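You operate a simulated robot arm through the tools that you are given. There is no shell and no other tool.

You are at the controls of a simulated robot arm. One attempt, no reset.

Task
Gauge both small loose cakes with the ring, box them and tick Boxed.
Fine: at the sample bench, with its own ring alone; gauge before boxing; the cake in the box stays; gauge and marker go back; no other row is ticked; the cakes stay whole. Set down upright: ring gauge, marker.

Only the result counts: the job must be done as asked and must still hold three seconds after the hand-in. Knocking over, shifting, dropping, spilling or breaking anything else fails it.

Robot
A 7-joint arm with a two-finger parallel gripper, fixed in place. Base frame: the origin is at the foot of the arm, x ahead of it, y to its left, z up; the work surface is at about z = 0.9. Readings come in m, rad, newtons and seconds.
Its first joint turns from -2.601 to 2.601 rad. Payload 3.43 kg.
The TCP is the grasp point between the finger pads, 0.03 m short of the fingertips. In the tool frame z runs along the fingers and y along their closing line. The gripper opens to 0.094 m. The fingers are 0.028 m wide and 0.01 m thick; the gripper's body (0.05 by 0.096 m) begins 0.055 m behind the TCP.
Orientation is told as [roll, pitch, yaw] about the base's x, y, z axes, in that order, counted from this pose: with the fingers straight down and closing along the base's y, the tool's x points along the base's -x, its y along +y and its z along -z.

Tools
- The arm moves only by the tool move_arm. Its argument "plan" is a list of rows, each an object (a shift or turn left out is 0, a gripper value left out holds the last) with "xyz": the shift along the base's x, y, z in m, a list of three; "dr": the turn, a rotation vector about the base's x, y, z in rad, a list of three; "claw": the opening in per cent of the stroke, from 0 (shut) to 100 (fully open). In form: [{"xyz": [dx, dy, dz], "dr": [wx, wy, wz], "claw": claw}, ...]. A call has 1 to 20 rows; each row shifts and turns the commanded pose from where the row before left it. A row lasts 0.2 s, in which the tool goes at most 0.05 m and 0.15 rad; a call with a longer step from one row to the next is refused whole, and so is a gripper value outside its range. A pose out of reach is approached as far as the arm can. The call stops where the force on the tool passes 40 N (or 10 N more than at its start, if that is more) or the arm is blocked; 0.2 s more then pass. Each finger travels about 0.045 m/s and halts on what it meets, pressing with about 44 N; the grip force reading is that of the motor and also rises with nothing between the fingers. The clock runs only during rows and for 0.2 s after the last one: add rows that do not move to give the fingers time. The reply holds the time, the measured pose of the TCP, the force on the tool along the base axes, the opening and the grip force, in the units named above and with some noise, with the torque about the TCP (base axes, N m) and any sound that the robot's microphone picked up.
- Cameras (640 x 400 px; columns grow to the right, rows downward): "scene" is fixed at [0.2178, -0.6499, 1.5024]; the picture's right is [0.05, -1.00, 0.00], its down [-0.86, -0.04, -0.50] and it looks along [0.50, 0.02, -0.86] (base axes); focal length 214 px, centre (320, 200). "wrist" rides on the gripper at [0.076, 0.014, -0.102] in the tool frame; the picture's right is [-0.18, 0.98, 0.00], its down [-0.75, -0.14, -0.64] and it looks along [-0.63, -0.12, 0.77] (tool axes); focal length 243 px, centre (320, 200). There is no depth. A picture from a camera that has moved, and an enlarged one, comes with that camera's place and axes in the base frame and with its lens.
- camera(camera): a new picture of that camera. No time passes.
- close_up(camera, box): a new picture of the part [left, top, right, bottom] of that camera's present view, enlarged. No time passes.
- close_job(): hands the job in; it is judged then, once.

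Places have to be worked out from the pictures, the camera data and where the tool is seen. Open the gripper and draw the arm clear of the work before you hand the job in, unless the task says otherwise.

The tools are called after "Emit:" as name(argument=value, ...) on one line, values as JSON. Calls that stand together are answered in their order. move_arm: Moves the arm, as the interface text tells. Its arguments: {"type":"object","properties":{"plan":{"type":"array","items":{"type":"object","properties":{"xyz":{"type":"array","items":{"type":"number"}},"dr":{"type":"array","items":{"type":"number"}},"claw":{"type":"number"}}}}},"required":["plan"]} The other tools are called the same way: camera (camera) takes a picture; close_up (camera, box) takes an enlarged picture of a part of a camera's view; close_job () hands the job in.

At the start:

```text
time: 0.0
tool_pos: [0.88, -0.4465, 1.1748]
tcp_rot: [-0.002, 0.001, 0.0]
wrist_force: [-0.2, -0.5, 0.0]
moment: [0.02, -0.01, 0.0]
finger_gap: 0.094
grip_force: 0.2
```

scene: 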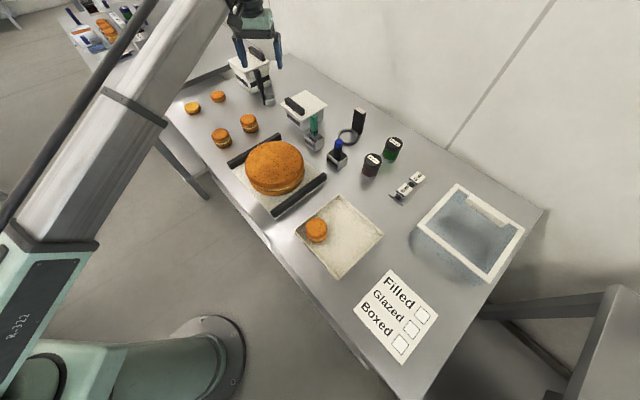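
wrist: 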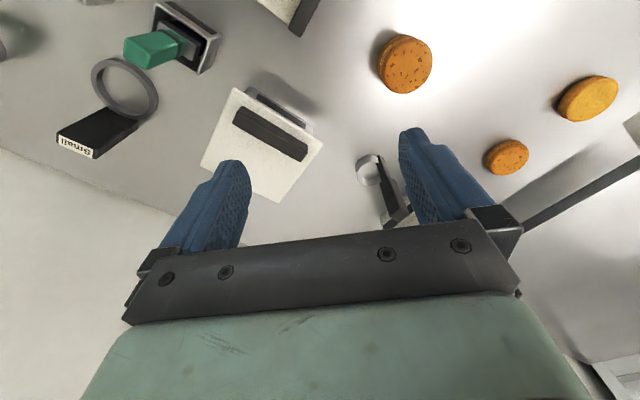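

I'll start by studying the scene with enlarged views before moving anything.

Emit:
close_up(camera="scene", box=[160, 40, 320, 140])

Emit:
close_up(camera="scene", box=[280, 80, 440, 180])

Emit:
close_up(camera="scene", box=[160, 100, 320, 200])

Emit:
close_up(camera="scene", box=[280, 170, 440, 270])

Emit:
close_up(camera="scene", box=[340, 260, 500, 360])

Emit:
close_up(camera="scene", box=[40, 0, 200, 100])

Emit:
close_up(camera="scene", box=[380, 160, 540, 260])

```text
4.00 times, centred on (240, 90) of scene
camera zoom: at [0.2178, -0.6499, 1.5024], right [0.05, -1.0, 0.0], down [-0.86, -0.04, -0.5], along [0.5, 0.02, -0.86], focal length 858 px, centre (640, 640)
```

zoom: 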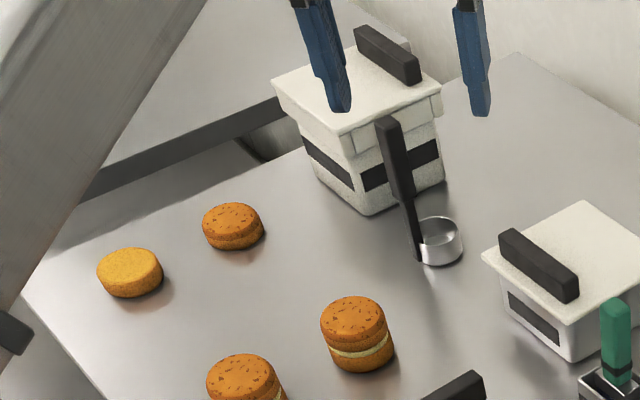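

```text
4.00 times, centred on (360, 130) of scene
camera zoom: at [0.2178, -0.6499, 1.5024], right [0.05, -1.0, 0.0], down [-0.86, -0.04, -0.5], along [0.5, 0.02, -0.86], focal length 858 px, centre (160, 480)
```

zoom: 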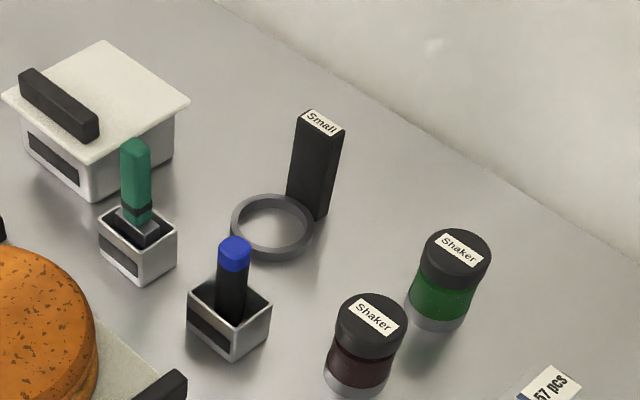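

```text
4.00 times, centred on (240, 150) of scene
camera zoom: at [0.2178, -0.6499, 1.5024], right [0.05, -1.0, 0.0], down [-0.86, -0.04, -0.5], along [0.5, 0.02, -0.86], focal length 858 px, centre (640, 400)
```

zoom: 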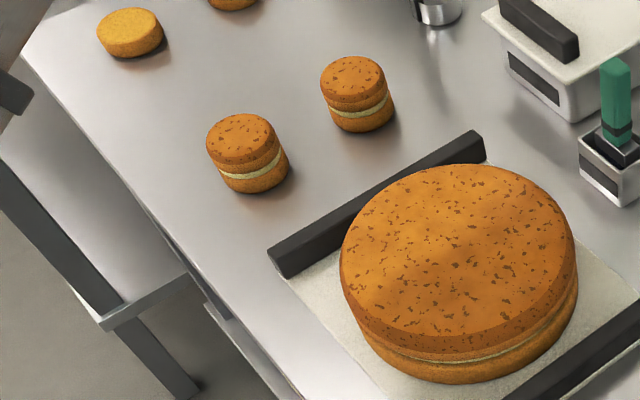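

```text
4.00 times, centred on (360, 220) of scene
camera zoom: at [0.2178, -0.6499, 1.5024], right [0.05, -1.0, 0.0], down [-0.86, -0.04, -0.5], along [0.5, 0.02, -0.86], focal length 858 px, centre (160, 120)
```

zoom: 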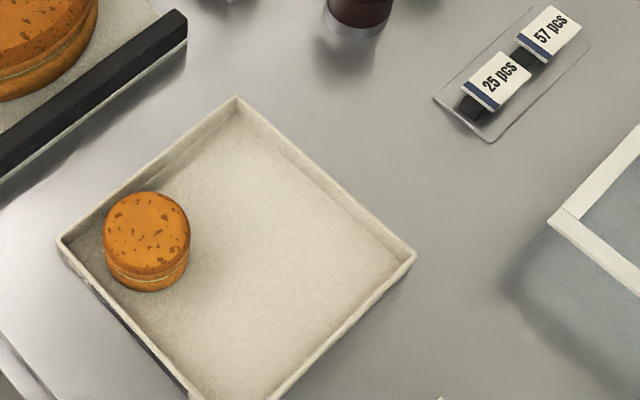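

```text
4.00 times, centred on (420, 310) of scene
camera zoom: at [0.2178, -0.6499, 1.5024], right [0.05, -1.0, 0.0], down [-0.86, -0.04, -0.5], along [0.5, 0.02, -0.86], focal length 858 px, centre (-80, -240)
```

zoom: 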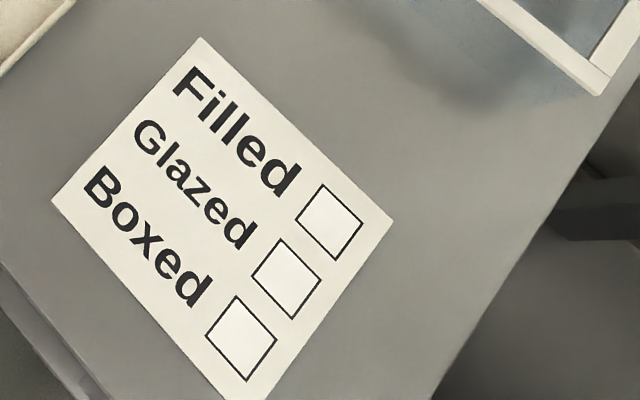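

```text
4.00 times, centred on (120, 50) of scene
camera zoom: at [0.2178, -0.6499, 1.5024], right [0.05, -1.0, 0.0], down [-0.86, -0.04, -0.5], along [0.5, 0.02, -0.86], focal length 858 px, centre (1120, 800)
```

zoom: 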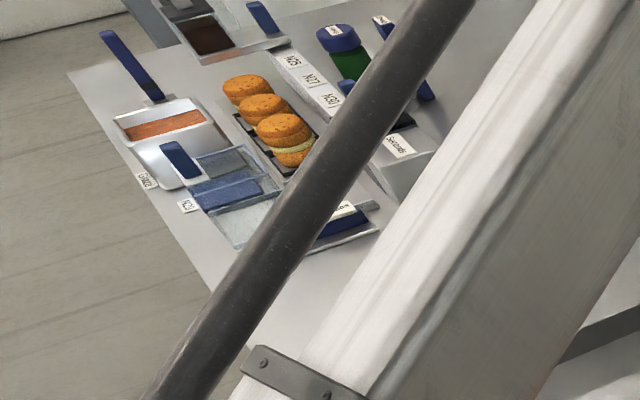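

```text
4.00 times, centred on (460, 210) of scene
camera zoom: at [0.2178, -0.6499, 1.5024], right [0.05, -1.0, 0.0], down [-0.86, -0.04, -0.5], along [0.5, 0.02, -0.86], focal length 858 px, centre (-240, 160)
```

zoom: 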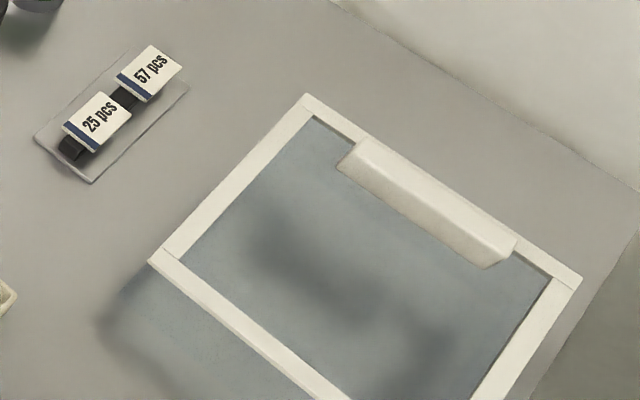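

The sample bench holds the "Small" ring gauge, marker candidates, a tray with one cake, two sandwiched cakes and two single shells. I'll zoom in with the wrist camera to identify these before moving.

Emit:
close_up(camera="wrist", box=[40, 0, 240, 160])

Emit:
close_up(camera="wrist", box=[340, 0, 640, 200])

Emit:
close_up(camera="scene", box=[320, 90, 380, 170])

Emit:
close_up(camera="scene", box=[400, 170, 560, 300])

Emit:
close_up(camera="scene", box=[60, 0, 140, 60])

```text
2.50 times, centred on (140, 80) of wrist
camera zoom: at [0.804, -0.4327, 1.2762], right [0.18, 0.98, 0.0], down [0.75, -0.14, 0.64], along [0.63, -0.12, -0.77], focal length 606 px, centre (770, 500)
```

zoom: 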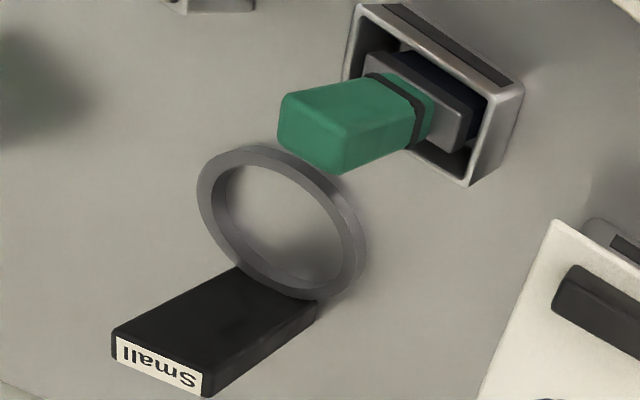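

```text
2.00 times, centred on (490, 100) of wrist
camera zoom: at [0.804, -0.4327, 1.2762], right [0.18, 0.98, 0.0], down [0.75, -0.14, 0.64], along [0.63, -0.12, -0.77], focal length 485 px, centre (-20, 400)
```

zoom: 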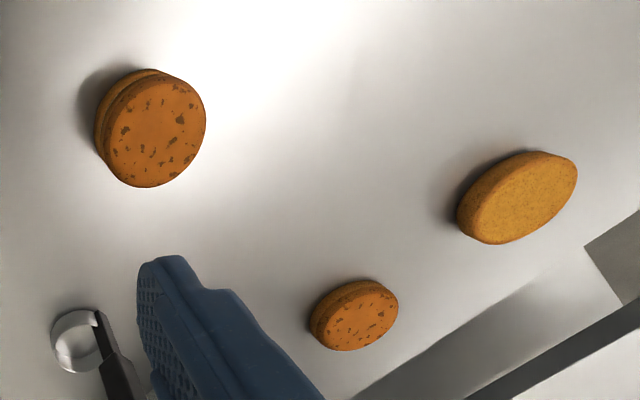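

```text
5.00 times, centred on (350, 130) of scene
camera zoom: at [0.2178, -0.6499, 1.5024], right [0.05, -1.0, 0.0], down [-0.86, -0.04, -0.5], along [0.5, 0.02, -0.86], focal length 1072 px, centre (170, 550)
```

zoom: 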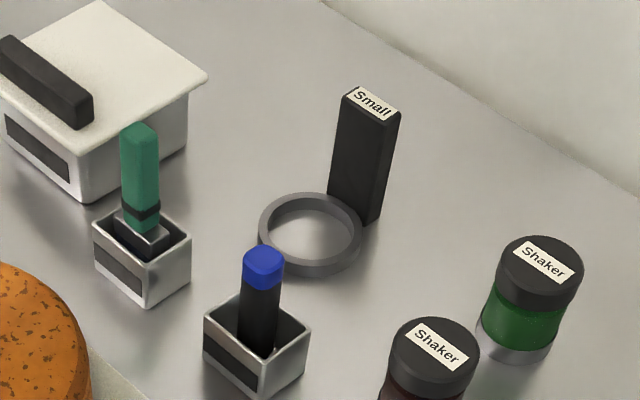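

```text
3.08 times, centred on (480, 235) of scene
camera zoom: at [0.2178, -0.6499, 1.5024], right [0.05, -1.0, 0.0], down [-0.86, -0.04, -0.5], along [0.5, 0.02, -0.86], focal length 660 px, centre (-172, 92)
```

zoom: 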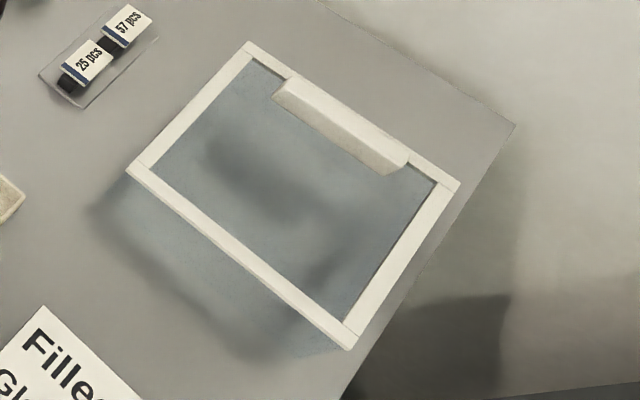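

```text
6.67 times, centred on (100, 30) of scene
camera zoom: at [0.2178, -0.6499, 1.5024], right [0.05, -1.0, 0.0], down [-0.86, -0.04, -0.5], along [0.5, 0.02, -0.86], focal length 1430 px, centre (1787, 1333)
```

zoom: 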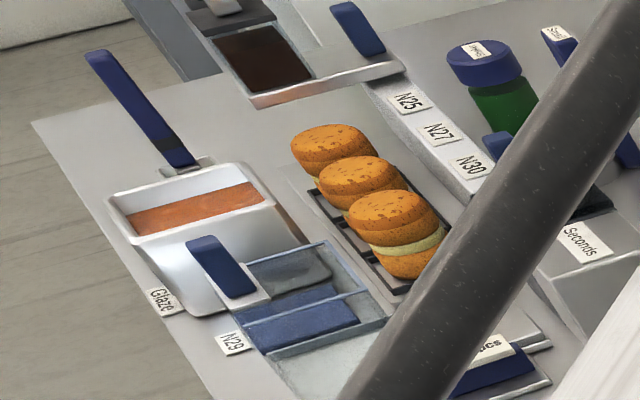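

The ring gauge (grey ring with upright black "Small" handle) sits near (0.86,-0.73) and the blue-topped marker near (0.77,-0.69). These are far out, so I'll turn and draw in the arm at a safe height to look at them closely.

Emit:
move_arm(plan=[{"xyz": [-0.038, -0.012, 0.0], "dr": [0, 0, -0.131]}, {"xyz": [-0.038, -0.012, 0.0], "dr": [0, 0, -0.131]}, {"xyz": [-0.038, -0.012, 0.0], "dr": [0, 0, -0.131]}, {"xyz": [-0.038, -0.012, 0.0], "dr": [0, 0, -0.131]}, {"xyz": [-0.038, -0.012, 0.0], "dr": [0, 0, -0.131]}, {"xyz": [-0.038, -0.012, 0.0], "dr": [0, 0, -0.13]}, {}])

```text
time: 1.3
tool_pos: [0.676, -0.5141, 1.1726]
tcp_rot: [0.0, -0.009, -0.703]
wrist_force: [1.0, -1.9, -2.7]
moment: [0.05, -0.08, 0.06]
finger_gap: 0.0941
grip_force: 0.0
stopped in row 6: the force on the tool passed its limit at 47 N (the readings are from after the stop); the commanded pose is now the measured one
```

The move stopped with a 47 N force reading; I'll check both views for contact before going on.

Emit:
camera(camera="scene")

Emit:
camera(camera="wrist")

```text
taken
```

scene: 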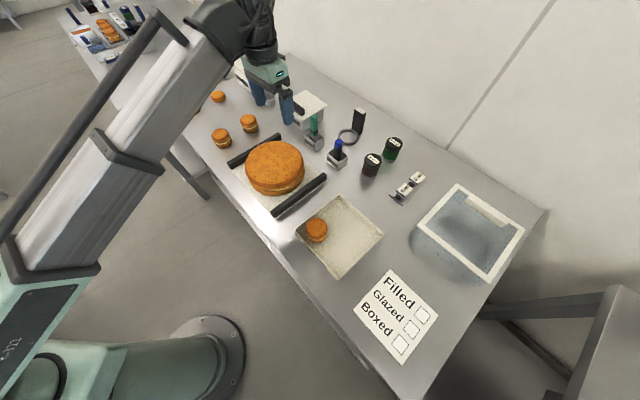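

```text
taken
camera wrist: at [0.6262, -0.4529, 1.2733], right [0.78, 0.63, 0.0], down [0.48, -0.59, 0.65], along [0.41, -0.5, -0.76], focal length 243 px, centre (320, 200)
```

wrist: 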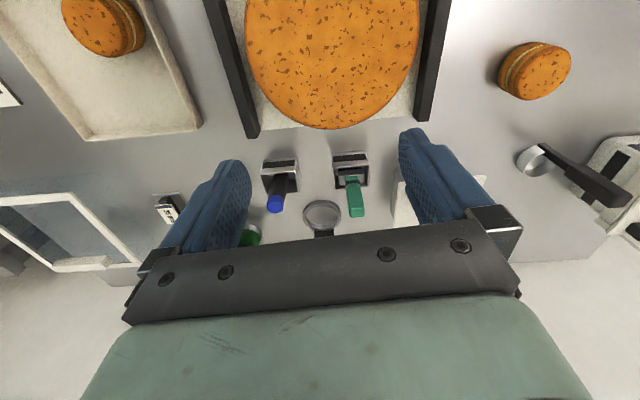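

Nothing appears touched; it seems to have been a dynamic spike from the fast move, so I'll use gentler steps. I'll tilt the tool outward a bit and draw back to see the gauge between the fingers.

Emit:
move_arm(plan=[{"xyz": [-0.01, 0.01, 0.01], "dr": [-0.03, -0.03, 0]}, {"xyz": [-0.015, 0.015, 0.015], "dr": [-0.06, -0.06, 0]}, {"xyz": [-0.015, 0.015, 0.015], "dr": [-0.06, -0.06, 0]}, {"xyz": [-0.015, 0.015, 0.01], "dr": [-0.06, -0.06, 0]}, {"xyz": [-0.01, 0.01, 0.0], "dr": [-0.06, -0.06, 0]}, {"xyz": [-0.005, 0.005, 0.0], "dr": [-0.03, -0.03, 0]}, {}])

Emit:
camera(camera="wrist")

```text
time: 2.9
tool_pos: [0.6048, -0.4425, 1.2197]
tcp_rot: [-0.038, -0.43, -0.696]
wrist_force: [-0.5, 0.2, -0.7]
moment: [0.0, 0.01, 0.0]
finger_gap: 0.0941
grip_force: 0.0
```

```text
taken
camera wrist: at [0.5318, -0.357, 1.2811], right [0.77, 0.64, 0.04], down [0.24, -0.36, 0.9], along [0.59, -0.69, -0.43], focal length 243 px, centre (320, 200)
```

wrist: 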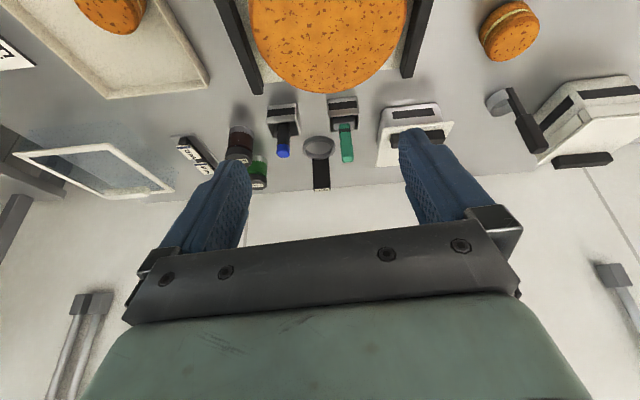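

Now both fingers frame the view; let me enlarge the gauge/marker region.

Emit:
close_up(camera="wrist", box=[220, 80, 380, 200])

Emit:
close_up(camera="wrist", box=[0, 0, 240, 200])

Emit:
close_up(camera="wrist", box=[460, 0, 640, 180])

```text
3.33 times, centred on (300, 140) of wrist
camera zoom: at [0.5318, -0.357, 1.2811], right [0.77, 0.64, 0.04], down [0.24, -0.36, 0.9], along [0.59, -0.69, -0.43], focal length 809 px, centre (387, 400)
```

zoom: 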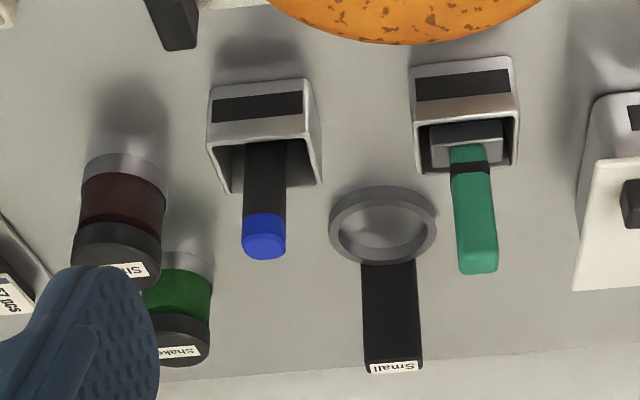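

```text
2.00 times, centred on (120, 100) of wrist
camera zoom: at [0.5318, -0.357, 1.2811], right [0.77, 0.64, 0.04], down [0.24, -0.36, 0.9], along [0.59, -0.69, -0.43], focal length 485 px, centre (720, 400)
```

zoom: 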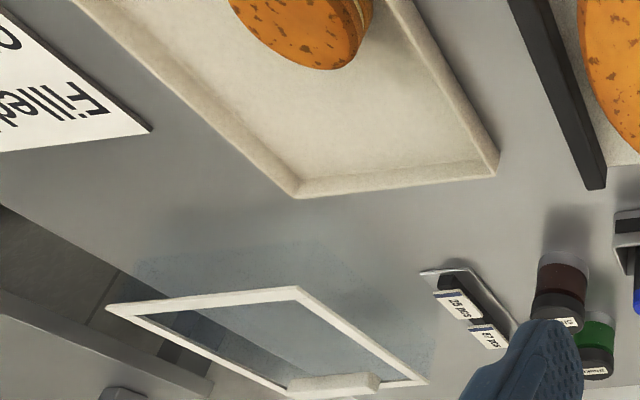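

```text
2.22 times, centred on (550, 90) of wrist
camera zoom: at [0.5318, -0.357, 1.2811], right [0.77, 0.64, 0.04], down [0.24, -0.36, 0.9], along [0.59, -0.69, -0.43], focal length 539 px, centre (-191, 444)
```

zoom: 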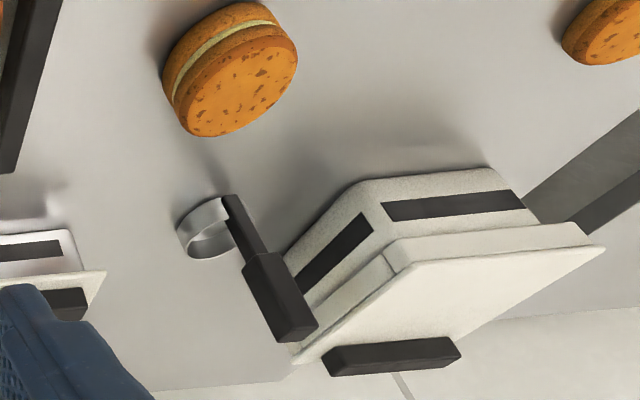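

I'll zoom in tightly on the gauge handle and ring from both cameras to get its orientation and size.

Emit:
close_up(camera="wrist", box=[296, 124, 346, 196])

Emit:
close_up(camera="scene", box=[335, 102, 375, 150])

Emit:
close_up(camera="scene", box=[205, 110, 265, 155])

```text
5.56 times, centred on (321, 160) of wrist
camera zoom: at [0.5318, -0.357, 1.2811], right [0.77, 0.64, 0.04], down [0.24, -0.36, 0.9], along [0.59, -0.69, -0.43], focal length 1348 px, centre (314, 422)
```

zoom: 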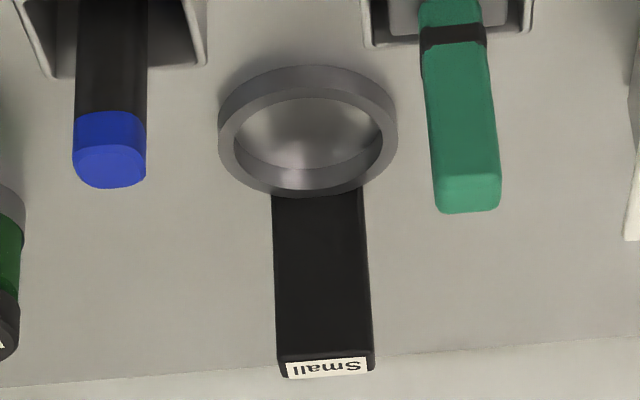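

```text
8.33 times, centred on (355, 126) of scene
camera zoom: at [0.2178, -0.6499, 1.5024], right [0.05, -1.0, 0.0], down [-0.86, -0.04, -0.5], along [0.5, 0.02, -0.86], focal length 1787 px, centre (28, 817)
```

zoom: 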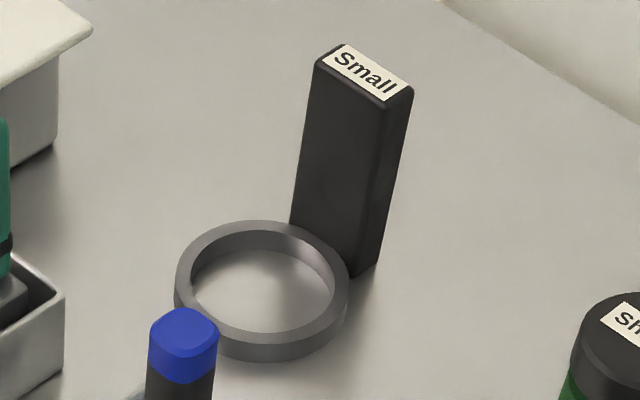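

```text
8.89 times, centred on (235, 132) of scene
camera zoom: at [0.2178, -0.6499, 1.5024], right [0.05, -1.0, 0.0], down [-0.86, -0.04, -0.5], along [0.5, 0.02, -0.86], focal length 1906 px, centre (1076, 800)
```

zoom: 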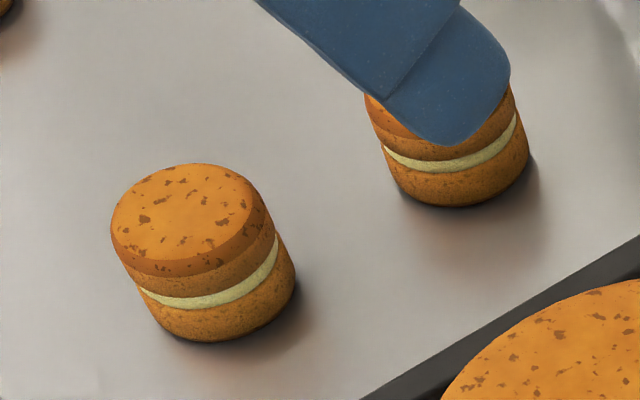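

The gauge handle top is at about (0.892,-0.7645,0.995), about 41×18 mm with its broad side along the 45° direction; the ring centre is near (0.853,-0.727). I'll approach to a pre-grasp point above and inward of it, with the tool tilted outward about 0.5 rad to reach.

Emit:
move_arm(plan=[{"xyz": [0.008, -0.01, 0.0], "dr": [-0.002, -0.006, -0.006]}, {"xyz": [0.016, -0.018, 0.0], "dr": [-0.002, -0.006, -0.006]}, {"xyz": [0.022, -0.024, -0.01], "dr": [-0.002, -0.006, -0.006]}, {"xyz": [0.022, -0.026, -0.01], "dr": [-0.002, -0.006, -0.006]}, {"xyz": [0.022, -0.026, -0.015], "dr": [-0.002, -0.006, -0.006]}, {"xyz": [0.022, -0.026, -0.015], "dr": [-0.002, -0.006, -0.006]}, {"xyz": [0.022, -0.026, -0.015], "dr": [-0.002, -0.006, -0.006]}, {"xyz": [0.022, -0.026, -0.015], "dr": [-0.002, -0.006, -0.006]}, {"xyz": [0.022, -0.026, -0.015], "dr": [-0.002, -0.006, -0.006]}, {"xyz": [0.022, -0.024, -0.015], "dr": [-0.002, -0.006, -0.006]}, {"xyz": [0.022, -0.022, -0.012], "dr": [-0.002, -0.006, -0.006]}, {"xyz": [0.016, -0.018, -0.012], "dr": [0, -0.006, -0.006]}, {"xyz": [0.009, -0.01, -0.006], "dr": [0, 0, 0]}, {}, {}])

Emit:
camera(camera="wrist")

Emit:
camera(camera="scene")

```text
time: 6.1
tool_pos: [0.8527, -0.726, 1.0808]
tcp_rot: [0.0, -0.498, -0.785]
wrist_force: [-1.1, -0.5, 0.8]
moment: [0.0, -0.01, 0.0]
finger_gap: 0.0942
grip_force: 0.0
```

```text
taken
camera wrist: at [0.7799, -0.634, 1.1334], right [0.81, 0.58, 0.09], down [0.15, -0.35, 0.92], along [0.57, -0.73, -0.37], focal length 243 px, centre (320, 200)
```

wrist: 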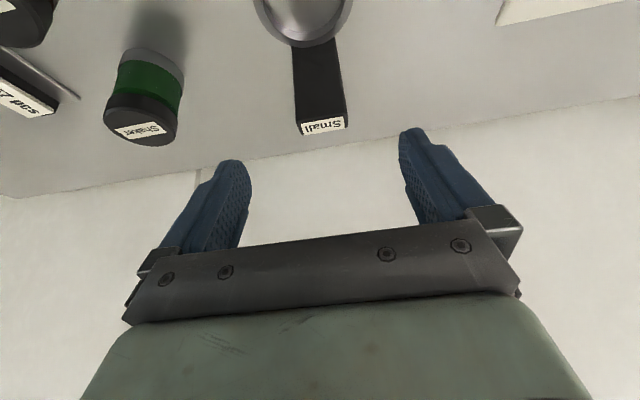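

```text
taken
```

scene: 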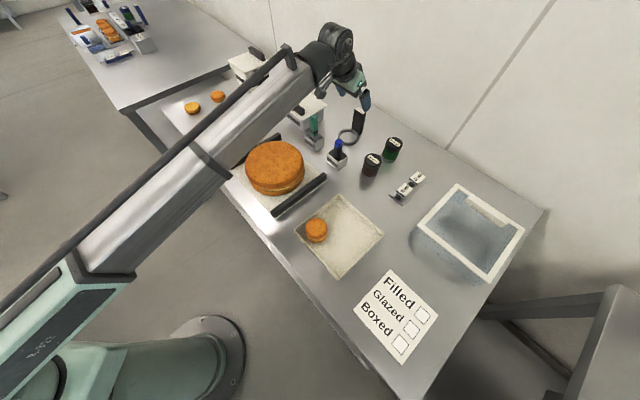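

The pose was reached cleanly. I'll zoom on the handle top to fine-align before advancing.

Emit:
close_up(camera="wrist", box=[240, 0, 400, 150])

Emit:
close_up(camera="scene", box=[320, 60, 400, 160])

```text
2.67 times, centred on (320, 75) of wrist
camera zoom: at [0.7799, -0.634, 1.1334], right [0.81, 0.58, 0.09], down [0.15, -0.35, 0.92], along [0.57, -0.73, -0.37], focal length 647 px, centre (320, 533)
```

zoom: 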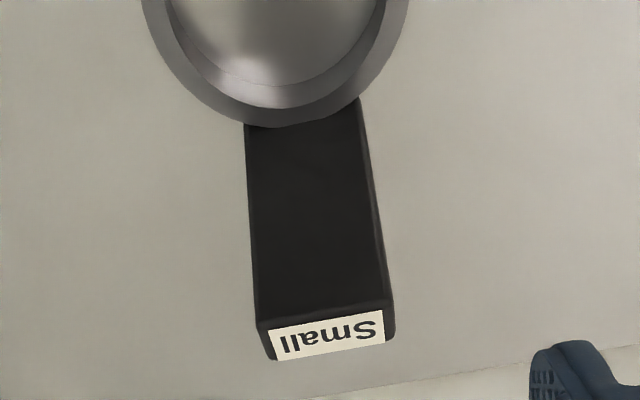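

```text
4.00 times, centred on (360, 110) of scene
camera zoom: at [0.2178, -0.6499, 1.5024], right [0.05, -1.0, 0.0], down [-0.86, -0.04, -0.5], along [0.5, 0.02, -0.86], focal length 858 px, centre (160, 560)
```

zoom: 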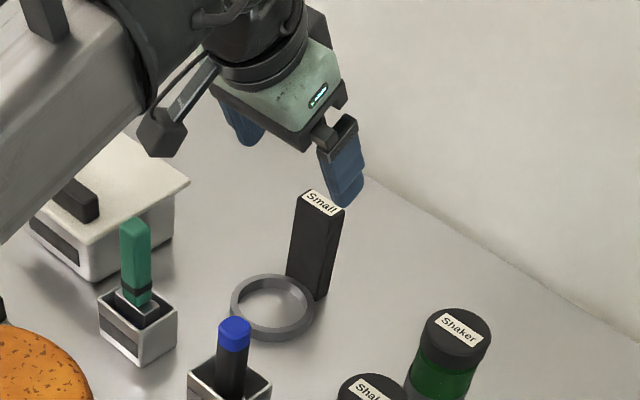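

Handle centre refined to about (0.892,-0.763). I'll advance along the tool axis to put the TCP about 3 cm below the handle's top, fingers open.

Emit:
move_arm(plan=[{"xyz": [0.002, -0.002, -0.007]}, {"xyz": [0.005, -0.005, -0.014]}, {"xyz": [0.006, -0.006, -0.018]}, {"xyz": [0.006, -0.006, -0.018]}, {"xyz": [0.006, -0.006, -0.018]}, {"xyz": [0.006, -0.005, -0.017]}, {"xyz": [0.005, -0.004, -0.014]}, {"xyz": [0.003, -0.003, -0.0095]}, {}, {}])

Emit:
camera(camera="wrist")

Emit:
close_up(camera="scene", box=[320, 60, 400, 160])

```text
time: 8.3
tool_pos: [0.8904, -0.7642, 0.9669]
tcp_rot: [-0.001, -0.498, -0.782]
wrist_force: [-0.6, -0.1, -0.4]
moment: [-0.01, -0.01, 0.02]
finger_gap: 0.094
grip_force: 0.1
```

```text
taken
camera wrist: at [0.8192, -0.6709, 1.0205], right [0.81, 0.58, 0.09], down [0.15, -0.35, 0.92], along [0.57, -0.73, -0.37], focal length 243 px, centre (320, 200)
```

wrist: 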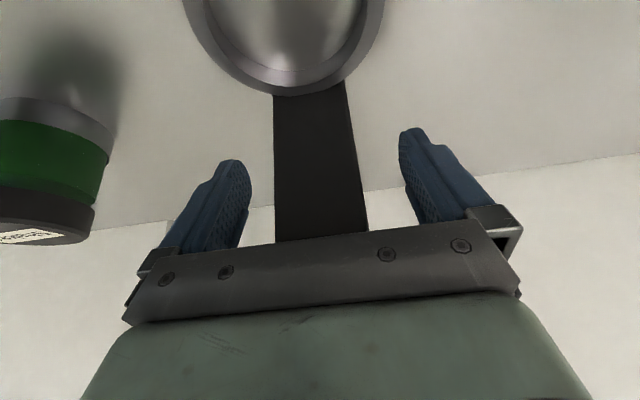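

```text
4.00 times, centred on (360, 110) of scene
camera zoom: at [0.2178, -0.6499, 1.5024], right [0.05, -1.0, 0.0], down [-0.86, -0.04, -0.5], along [0.5, 0.02, -0.86], focal length 858 px, centre (160, 560)
```

zoom: 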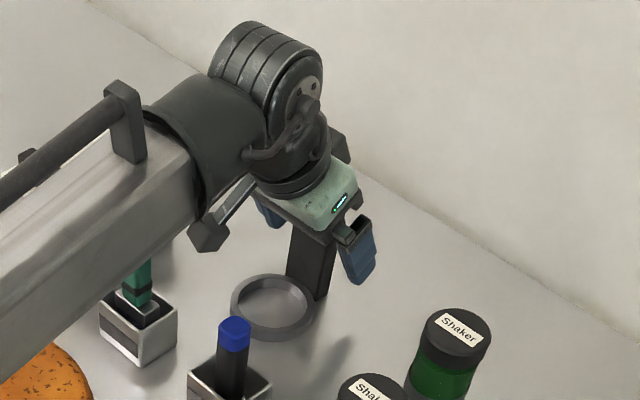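

The fingers straddle the handle, roughly centred. I'll close gently in stages and watch gap and forces.

Emit:
move_arm(plan=[{"claw": 70}, {"claw": 55}, {"claw": 48}, {"claw": 44}, {"claw": 40}, {"claw": 38}, {"claw": 36}, {}, {}])

Emit:
camera(camera="wrist")

Emit:
close_up(camera="scene", box=[335, 102, 375, 150])

```text
time: 10.3
tool_pos: [0.8914, -0.7633, 0.9672]
tcp_rot: [-0.004, -0.498, -0.784]
wrist_force: [0.3, 0.7, 0.9]
moment: [0.02, -0.04, -0.02]
finger_gap: 0.0477
grip_force: 44.5
```

```text
taken
camera wrist: at [0.8192, -0.6708, 1.0206], right [0.81, 0.58, 0.09], down [0.15, -0.35, 0.92], along [0.57, -0.73, -0.37], focal length 243 px, centre (320, 200)
```

wrist: 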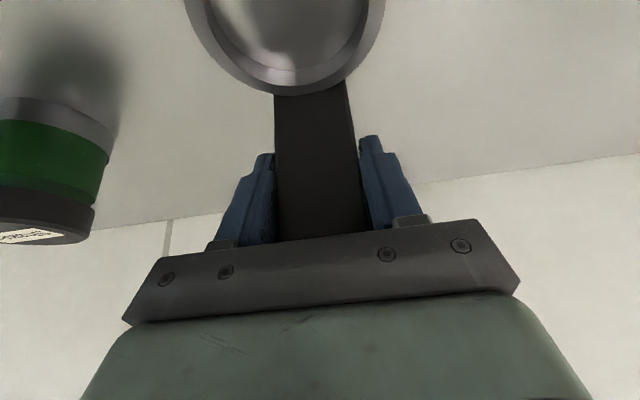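

```text
8.33 times, centred on (355, 126) of scene
camera zoom: at [0.2178, -0.6499, 1.5024], right [0.05, -1.0, 0.0], down [-0.86, -0.04, -0.5], along [0.5, 0.02, -0.86], focal length 1787 px, centre (28, 817)
```

zoom: 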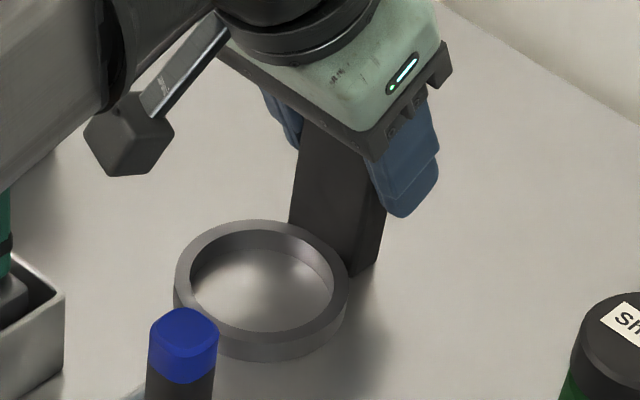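

Gripped at 47.7 mm and the gauge has not shifted. I'll lift it straight up slowly and check.

Emit:
move_arm(plan=[{"xyz": [0, 0, 0.003]}, {"xyz": [0, 0, 0.006]}, {"xyz": [0, 0, 0.01]}, {"xyz": [0, 0, 0.015]}, {"xyz": [0, 0, 0.018]}, {"xyz": [0, 0, 0.018]}, {"xyz": [0, 0, 0.018]}, {"xyz": [0, 0, 0.018]}, {"xyz": [0, 0, 0.018]}, {"xyz": [0, 0, 0.018]}, {"xyz": [0, 0, 0.01]}, {"xyz": [0, 0, 0.005]}, {}, {}])

Emit:
camera(camera="wrist")

Emit:
camera(camera="scene")

```text
time: 13.3
tool_pos: [0.8924, -0.7628, 1.1259]
tcp_rot: [0.0, -0.497, -0.782]
wrist_force: [0.8, -0.2, -0.5]
moment: [-0.03, -0.01, -0.01]
finger_gap: 0.0474
grip_force: 44.3
```

```text
taken
camera wrist: at [0.8208, -0.6714, 1.1783], right [0.81, 0.58, 0.09], down [0.15, -0.35, 0.92], along [0.57, -0.73, -0.37], focal length 243 px, centre (320, 200)
```

wrist: 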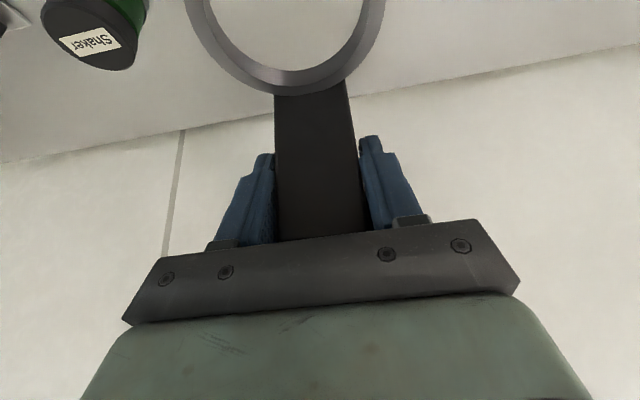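

```text
taken
```

scene: 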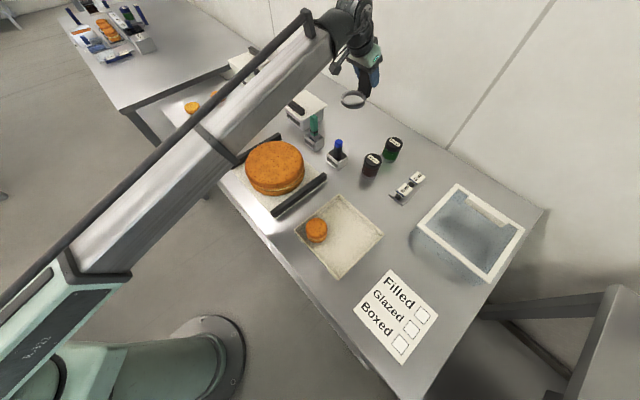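

The gauge is lifted cleanly. Next I'll carry it high (ring bottom > 1.05) toward the cakes while turning yaw to 0, ending above cake B's area.

Emit:
move_arm(plan=[{"xyz": [-0.004, 0.008, 0.004], "dr": [0, 0, 0.02]}, {"xyz": [-0.008, 0.018, 0.006], "dr": [0, 0, 0.03]}, {"xyz": [-0.01, 0.024, 0.007], "dr": [0, 0, 0.04]}, {"xyz": [-0.012, 0.026, 0.007], "dr": [0, 0, 0.045]}, {"xyz": [-0.012, 0.026, 0.007], "dr": [0, 0, 0.045]}, {"xyz": [-0.012, 0.026, 0.006], "dr": [0, 0, 0.045]}, {"xyz": [-0.01, 0.026, 0.006], "dr": [0, 0, 0.045]}, {"xyz": [-0.008, 0.026, 0.006], "dr": [0, 0, 0.045]}, {"xyz": [0.0, 0.026, 0.003], "dr": [0, 0, 0.045]}, {"xyz": [0.006, 0.026, 0.0], "dr": [0, 0, 0.045]}, {"xyz": [0.014, 0.026, 0.0], "dr": [0, 0, 0.045]}, {"xyz": [0.016, 0.024, 0.0], "dr": [0, 0, 0.045]}, {"xyz": [0.018, 0.024, 0.0], "dr": [0, 0, 0.045]}, {"xyz": [0.018, 0.024, 0.0], "dr": [0, 0, 0.045]}, {"xyz": [0.018, 0.024, -0.004], "dr": [0, 0, 0.045]}, {"xyz": [0.018, 0.024, -0.008], "dr": [0, 0, 0.045]}, {"xyz": [0.016, 0.024, -0.01], "dr": [0, 0, 0.045]}, {"xyz": [0.012, 0.016, -0.008], "dr": [0, 0, 0.04]}, {"xyz": [0.006, 0.008, -0.004], "dr": [0, 0, 0.025]}, {}])

Emit:
camera(camera="wrist")

Emit:
camera(camera="scene")

```text
time: 17.5
tool_pos: [0.9573, -0.3377, 1.1423]
tcp_rot: [-0.001, -0.497, 0.001]
wrist_force: [-0.1, 0.2, -1.3]
moment: [-0.02, -0.01, -0.03]
finger_gap: 0.048
grip_force: 43.6
```

```text
taken
camera wrist: at [0.8414, -0.3232, 1.1958], right [0.16, 0.98, 0.09], down [0.36, -0.14, 0.92], along [0.92, -0.12, -0.37], focal length 243 px, centre (320, 200)
```

wrist: 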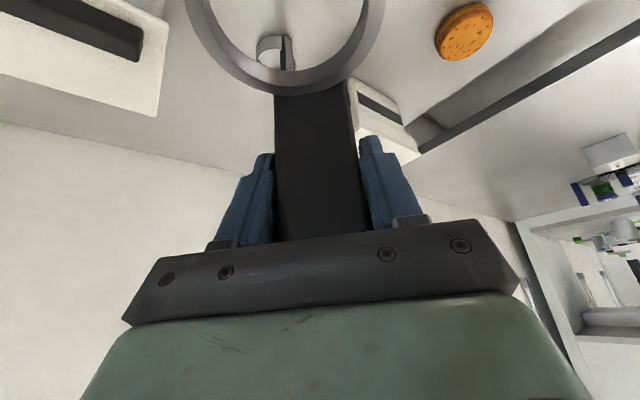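

```text
taken
```

scene: 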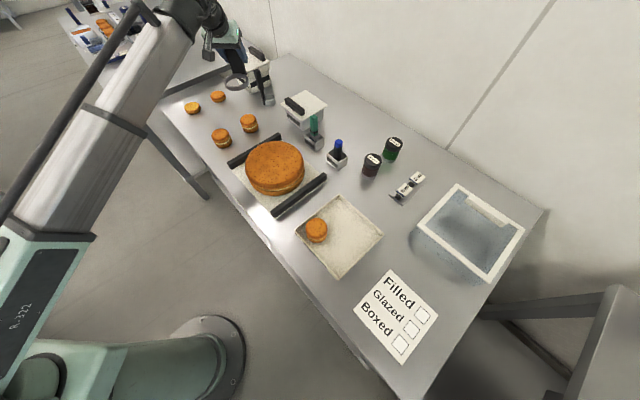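

Carry went well and the scene camera sees ring and cakes clearly. I'll zoom to measure ring and cake positions precisely.

Emit:
close_up(camera="scene", box=[216, 62, 256, 102])

Emit:
close_up(camera="scene", box=[233, 107, 265, 139])

Emit:
close_up(camera="scene", box=[205, 122, 237, 154])

```text
10.00 times, centred on (236, 82) of scene
camera zoom: at [0.2178, -0.6499, 1.5024], right [0.05, -1.0, 0.0], down [-0.86, -0.04, -0.5], along [0.5, 0.02, -0.86], focal length 2145 px, centre (1160, 1380)
```

zoom: 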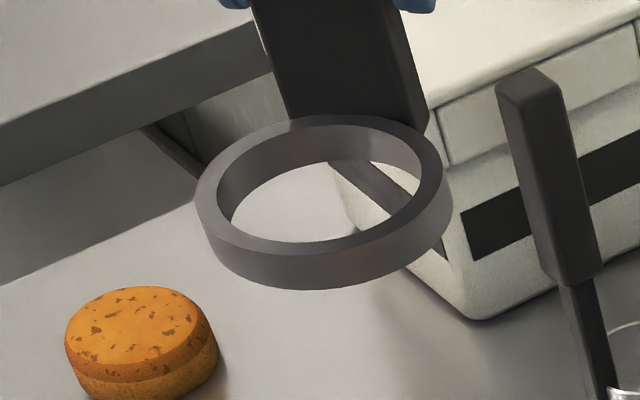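

```text
12.50 times, centred on (249, 123) of scene
camera zoom: at [0.2178, -0.6499, 1.5024], right [0.05, -1.0, 0.0], down [-0.86, -0.04, -0.5], along [0.5, 0.02, -0.86], focal length 2681 px, centre (1208, 1162)
```

zoom: 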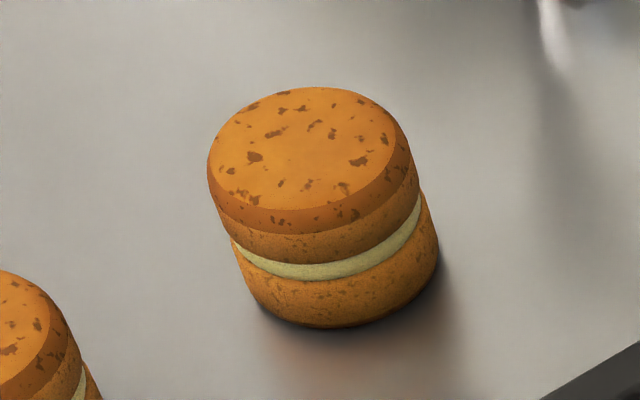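

```text
12.50 times, centred on (221, 138) of scene
camera zoom: at [0.2178, -0.6499, 1.5024], right [0.05, -1.0, 0.0], down [-0.86, -0.04, -0.5], along [0.5, 0.02, -0.86], focal length 2681 px, centre (1558, 975)
```

zoom: 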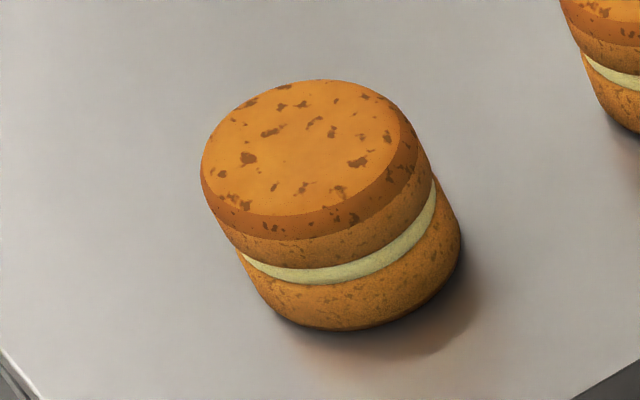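

Cakes look about 59 mm across and 45 mm tall; the ring is about 65 mm inside, so ~3 mm play all round. I estimate cake B at (0.890,-0.340), so I'll lower to a hover with the ring about 1.5 cm above it and check alignment.

Emit:
move_arm(plan=[{"xyz": [-0.002, 0, -0.006]}, {"xyz": [-0.002, 0, -0.012]}, {"xyz": [-0.002, -0.001, -0.015]}, {"xyz": [-0.002, -0.001, -0.015]}, {"xyz": [-0.002, 0, -0.015]}, {"xyz": [-0.002, 0, -0.015]}, {"xyz": [-0.002, 0, -0.015]}, {"xyz": [-0.001, 0, -0.012]}, {"xyz": [0, 0, -0.007]}, {"xyz": [0, 0, -0.003]}, {}, {}])

Emit:
close_up(camera="scene", box=[228, 95, 272, 139])

Emit:
camera(camera="wrist")

```text
time: 20.1
tool_pos: [0.9425, -0.3384, 1.0255]
tcp_rot: [-0.001, -0.497, 0.003]
wrist_force: [-0.6, 0.6, -1.9]
moment: [0.01, 0.0, -0.01]
finger_gap: 0.0478
grip_force: 43.6
```

```text
9.09 times, centred on (250, 117) of scene
camera zoom: at [0.2178, -0.6499, 1.5024], right [0.05, -1.0, 0.0], down [-0.86, -0.04, -0.5], along [0.5, 0.02, -0.86], focal length 1950 px, centre (956, 954)
```

zoom: 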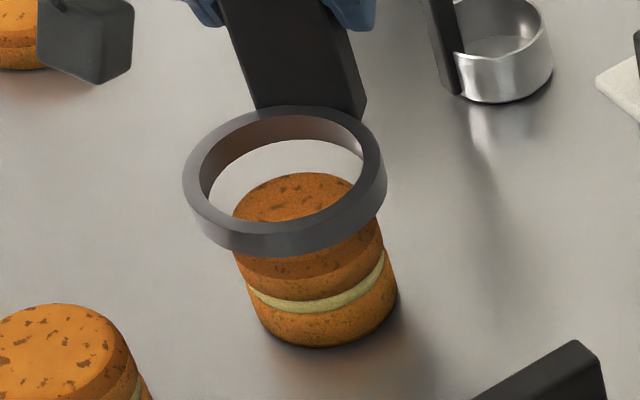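

```text
taken
camera wrist: at [0.8252, -0.3245, 1.0791], right [0.16, 0.98, 0.09], down [0.36, -0.14, 0.92], along [0.92, -0.12, -0.37], focal length 243 px, centre (320, 200)
```

wrist: 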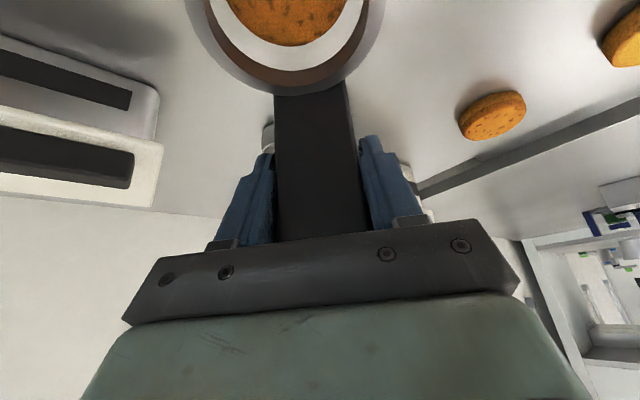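

The ring projects almost exactly onto the cake top (predicted error under ~1 mm). I'll lower to just above the cake's top and recheck at a higher zoom.

Emit:
move_arm(plan=[{"xyz": [0, 0, -0.003]}, {"xyz": [0, 0, -0.004]}, {"xyz": [0, 0, -0.002]}, {}, {}])

Emit:
close_up(camera="scene", box=[234, 104, 264, 134])

Emit:
close_up(camera="wrist", box=[180, 0, 400, 120])

```text
time: 21.3
tool_pos: [0.9419, -0.3389, 1.0175]
tcp_rot: [-0.001, -0.497, 0.002]
wrist_force: [0.1, -0.3, -0.5]
moment: [-0.01, 0.01, 0.03]
finger_gap: 0.0473
grip_force: 43.9
```

```text
13.33 times, centred on (249, 119) of scene
camera zoom: at [0.2178, -0.6499, 1.5024], right [0.05, -1.0, 0.0], down [-0.86, -0.04, -0.5], along [0.5, 0.02, -0.86], focal length 2860 px, centre (1267, 1280)
```

zoom: 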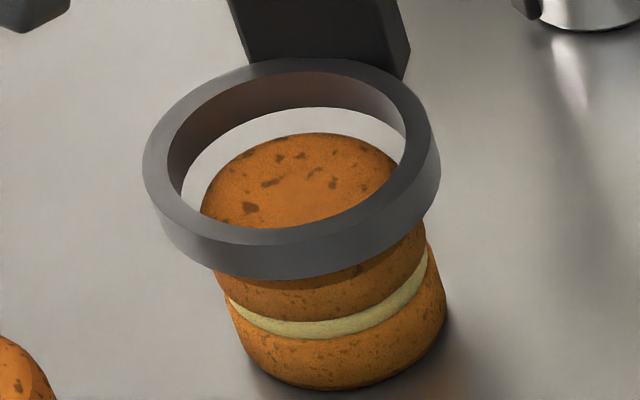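

```text
2.91 times, centred on (290, 60) of wrist
camera zoom: at [0.8259, -0.3247, 1.071], right [0.16, 0.98, 0.09], down [0.36, -0.14, 0.92], along [0.92, -0.12, -0.37], focal length 706 px, centre (407, 607)
```

zoom: 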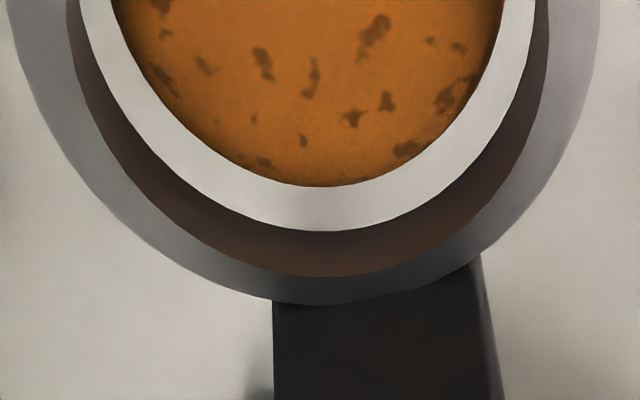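

Ring and cake top coincide within about 1 mm in both views. I'll lower a first centimetre, nudging 0.5 mm to +y, then recheck.

Emit:
move_arm(plan=[{"xyz": [0, 0.0005, -0.002]}, {"xyz": [0, 0, -0.003]}, {"xyz": [0, 0, -0.003]}, {"xyz": [0, 0, -0.003]}, {"xyz": [0, 0, -0.002]}, {}, {}])

Emit:
close_up(camera="scene", box=[234, 104, 264, 134])

Emit:
close_up(camera="wrist", box=[180, 0, 400, 120])

```text
time: 22.9
tool_pos: [0.9428, -0.3388, 1.0035]
tcp_rot: [-0.002, -0.497, 0.001]
wrist_force: [0.5, -0.5, -1.0]
moment: [0.03, 0.0, 0.01]
finger_gap: 0.0477
grip_force: 44.0
```

```text
13.33 times, centred on (249, 119) of scene
camera zoom: at [0.2178, -0.6499, 1.5024], right [0.05, -1.0, 0.0], down [-0.86, -0.04, -0.5], along [0.5, 0.02, -0.86], focal length 2860 px, centre (1267, 1280)
```

zoom: 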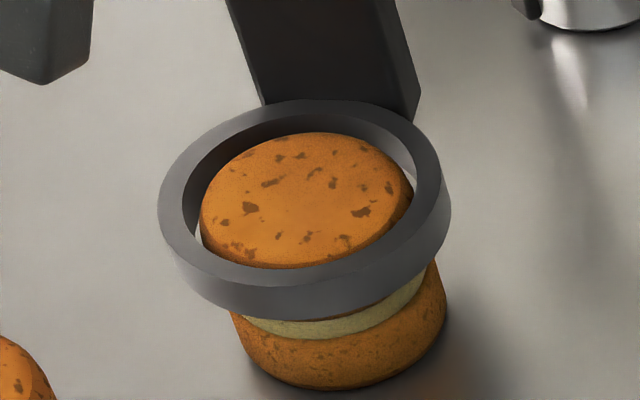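

```text
2.91 times, centred on (290, 60) of wrist
camera zoom: at [0.8263, -0.324, 1.0565], right [0.16, 0.98, 0.09], down [0.36, -0.14, 0.92], along [0.92, -0.12, -0.37], focal length 706 px, centre (407, 607)
```

zoom: 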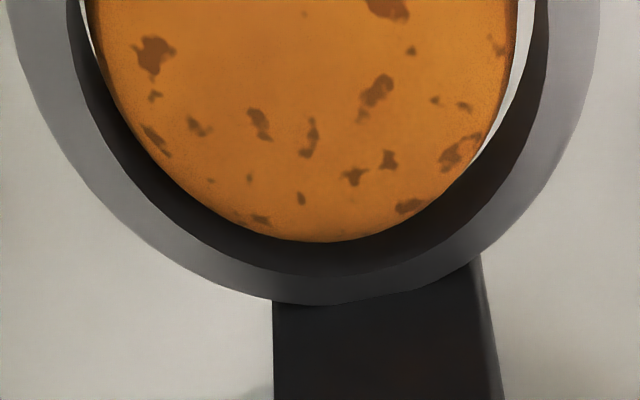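

The ring is around the cake's top shell with visible gap all round and no contact force. I'll continue down slowly.

Emit:
move_arm(plan=[{"xyz": [0, 0, -0.002]}, {"xyz": [0, 0, -0.003]}, {"xyz": [0, 0, -0.003]}, {"xyz": [0, 0, -0.003]}, {"xyz": [0, 0, -0.003]}, {"xyz": [0, 0, -0.002]}, {}, {}])

Emit:
close_up(camera="scene", box=[234, 104, 264, 134])

Emit:
close_up(camera="wrist", box=[180, 0, 400, 120])

```text
time: 24.7
tool_pos: [0.9422, -0.3386, 0.9883]
tcp_rot: [-0.002, -0.498, 0.001]
wrist_force: [0.3, 0.0, -0.6]
moment: [0.03, 0.01, 0.01]
finger_gap: 0.0477
grip_force: 43.8
```

```text
13.33 times, centred on (249, 119) of scene
camera zoom: at [0.2178, -0.6499, 1.5024], right [0.05, -1.0, 0.0], down [-0.86, -0.04, -0.5], along [0.5, 0.02, -0.86], focal length 2860 px, centre (1267, 1280)
```

zoom: 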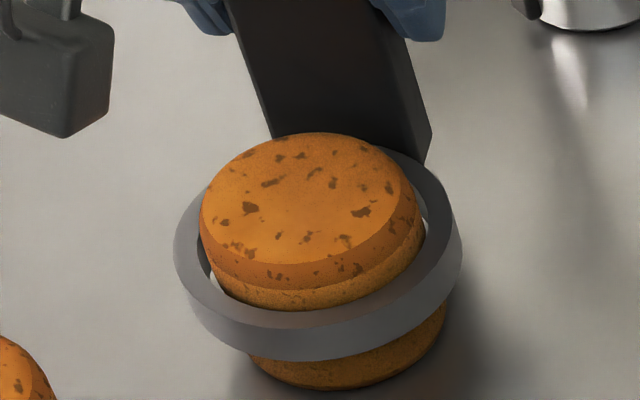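

```text
2.91 times, centred on (290, 60) of wrist
camera zoom: at [0.8259, -0.3237, 1.0417], right [0.16, 0.98, 0.09], down [0.36, -0.14, 0.92], along [0.92, -0.12, -0.37], focal length 706 px, centre (407, 607)
```

zoom: 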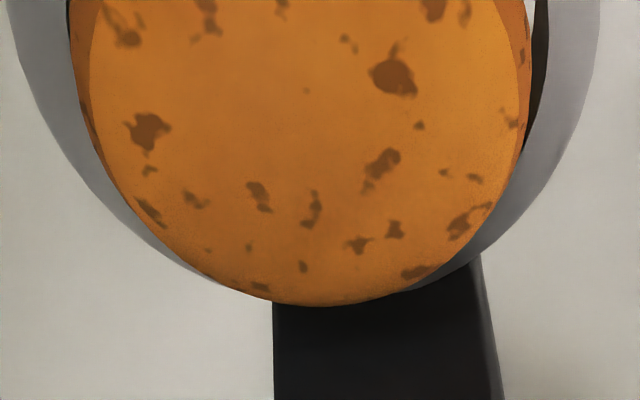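

No contact and the cake hasn't moved. I'll continue down to just above the table.

Emit:
move_arm(plan=[{"xyz": [0, 0, -0.002]}, {"xyz": [0, 0, -0.003]}, {"xyz": [0, 0, -0.003]}, {"xyz": [0, 0, -0.003]}, {"xyz": [0, 0, -0.003]}, {"xyz": [0, 0, -0.002]}, {}, {}, {}])

Emit:
close_up(camera="scene", box=[234, 104, 264, 134])

Emit:
camera(camera="scene")

```text
time: 26.7
tool_pos: [0.9436, -0.3389, 0.9711]
tcp_rot: [-0.002, -0.498, 0.002]
wrist_force: [0.8, -0.4, -0.8]
moment: [0.02, 0.04, -0.04]
finger_gap: 0.0479
grip_force: 43.8
```

```text
13.33 times, centred on (249, 119) of scene
camera zoom: at [0.2178, -0.6499, 1.5024], right [0.05, -1.0, 0.0], down [-0.86, -0.04, -0.5], along [0.5, 0.02, -0.86], focal length 2860 px, centre (1267, 1280)
```

zoom: 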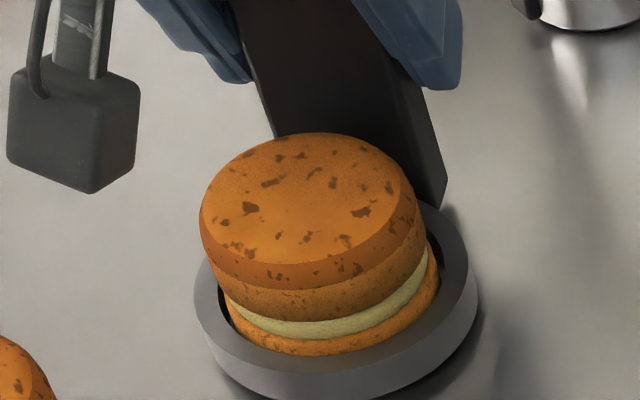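

```text
taken
```

scene: 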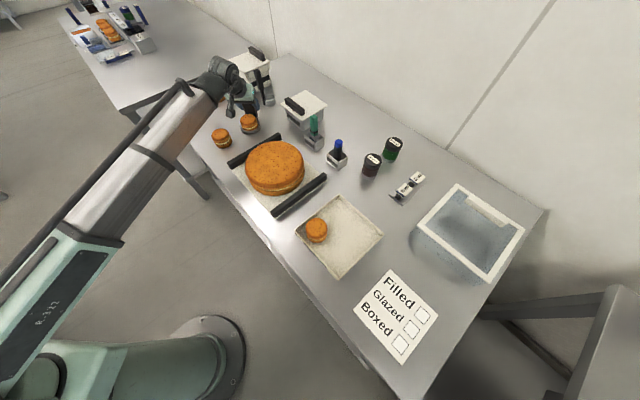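

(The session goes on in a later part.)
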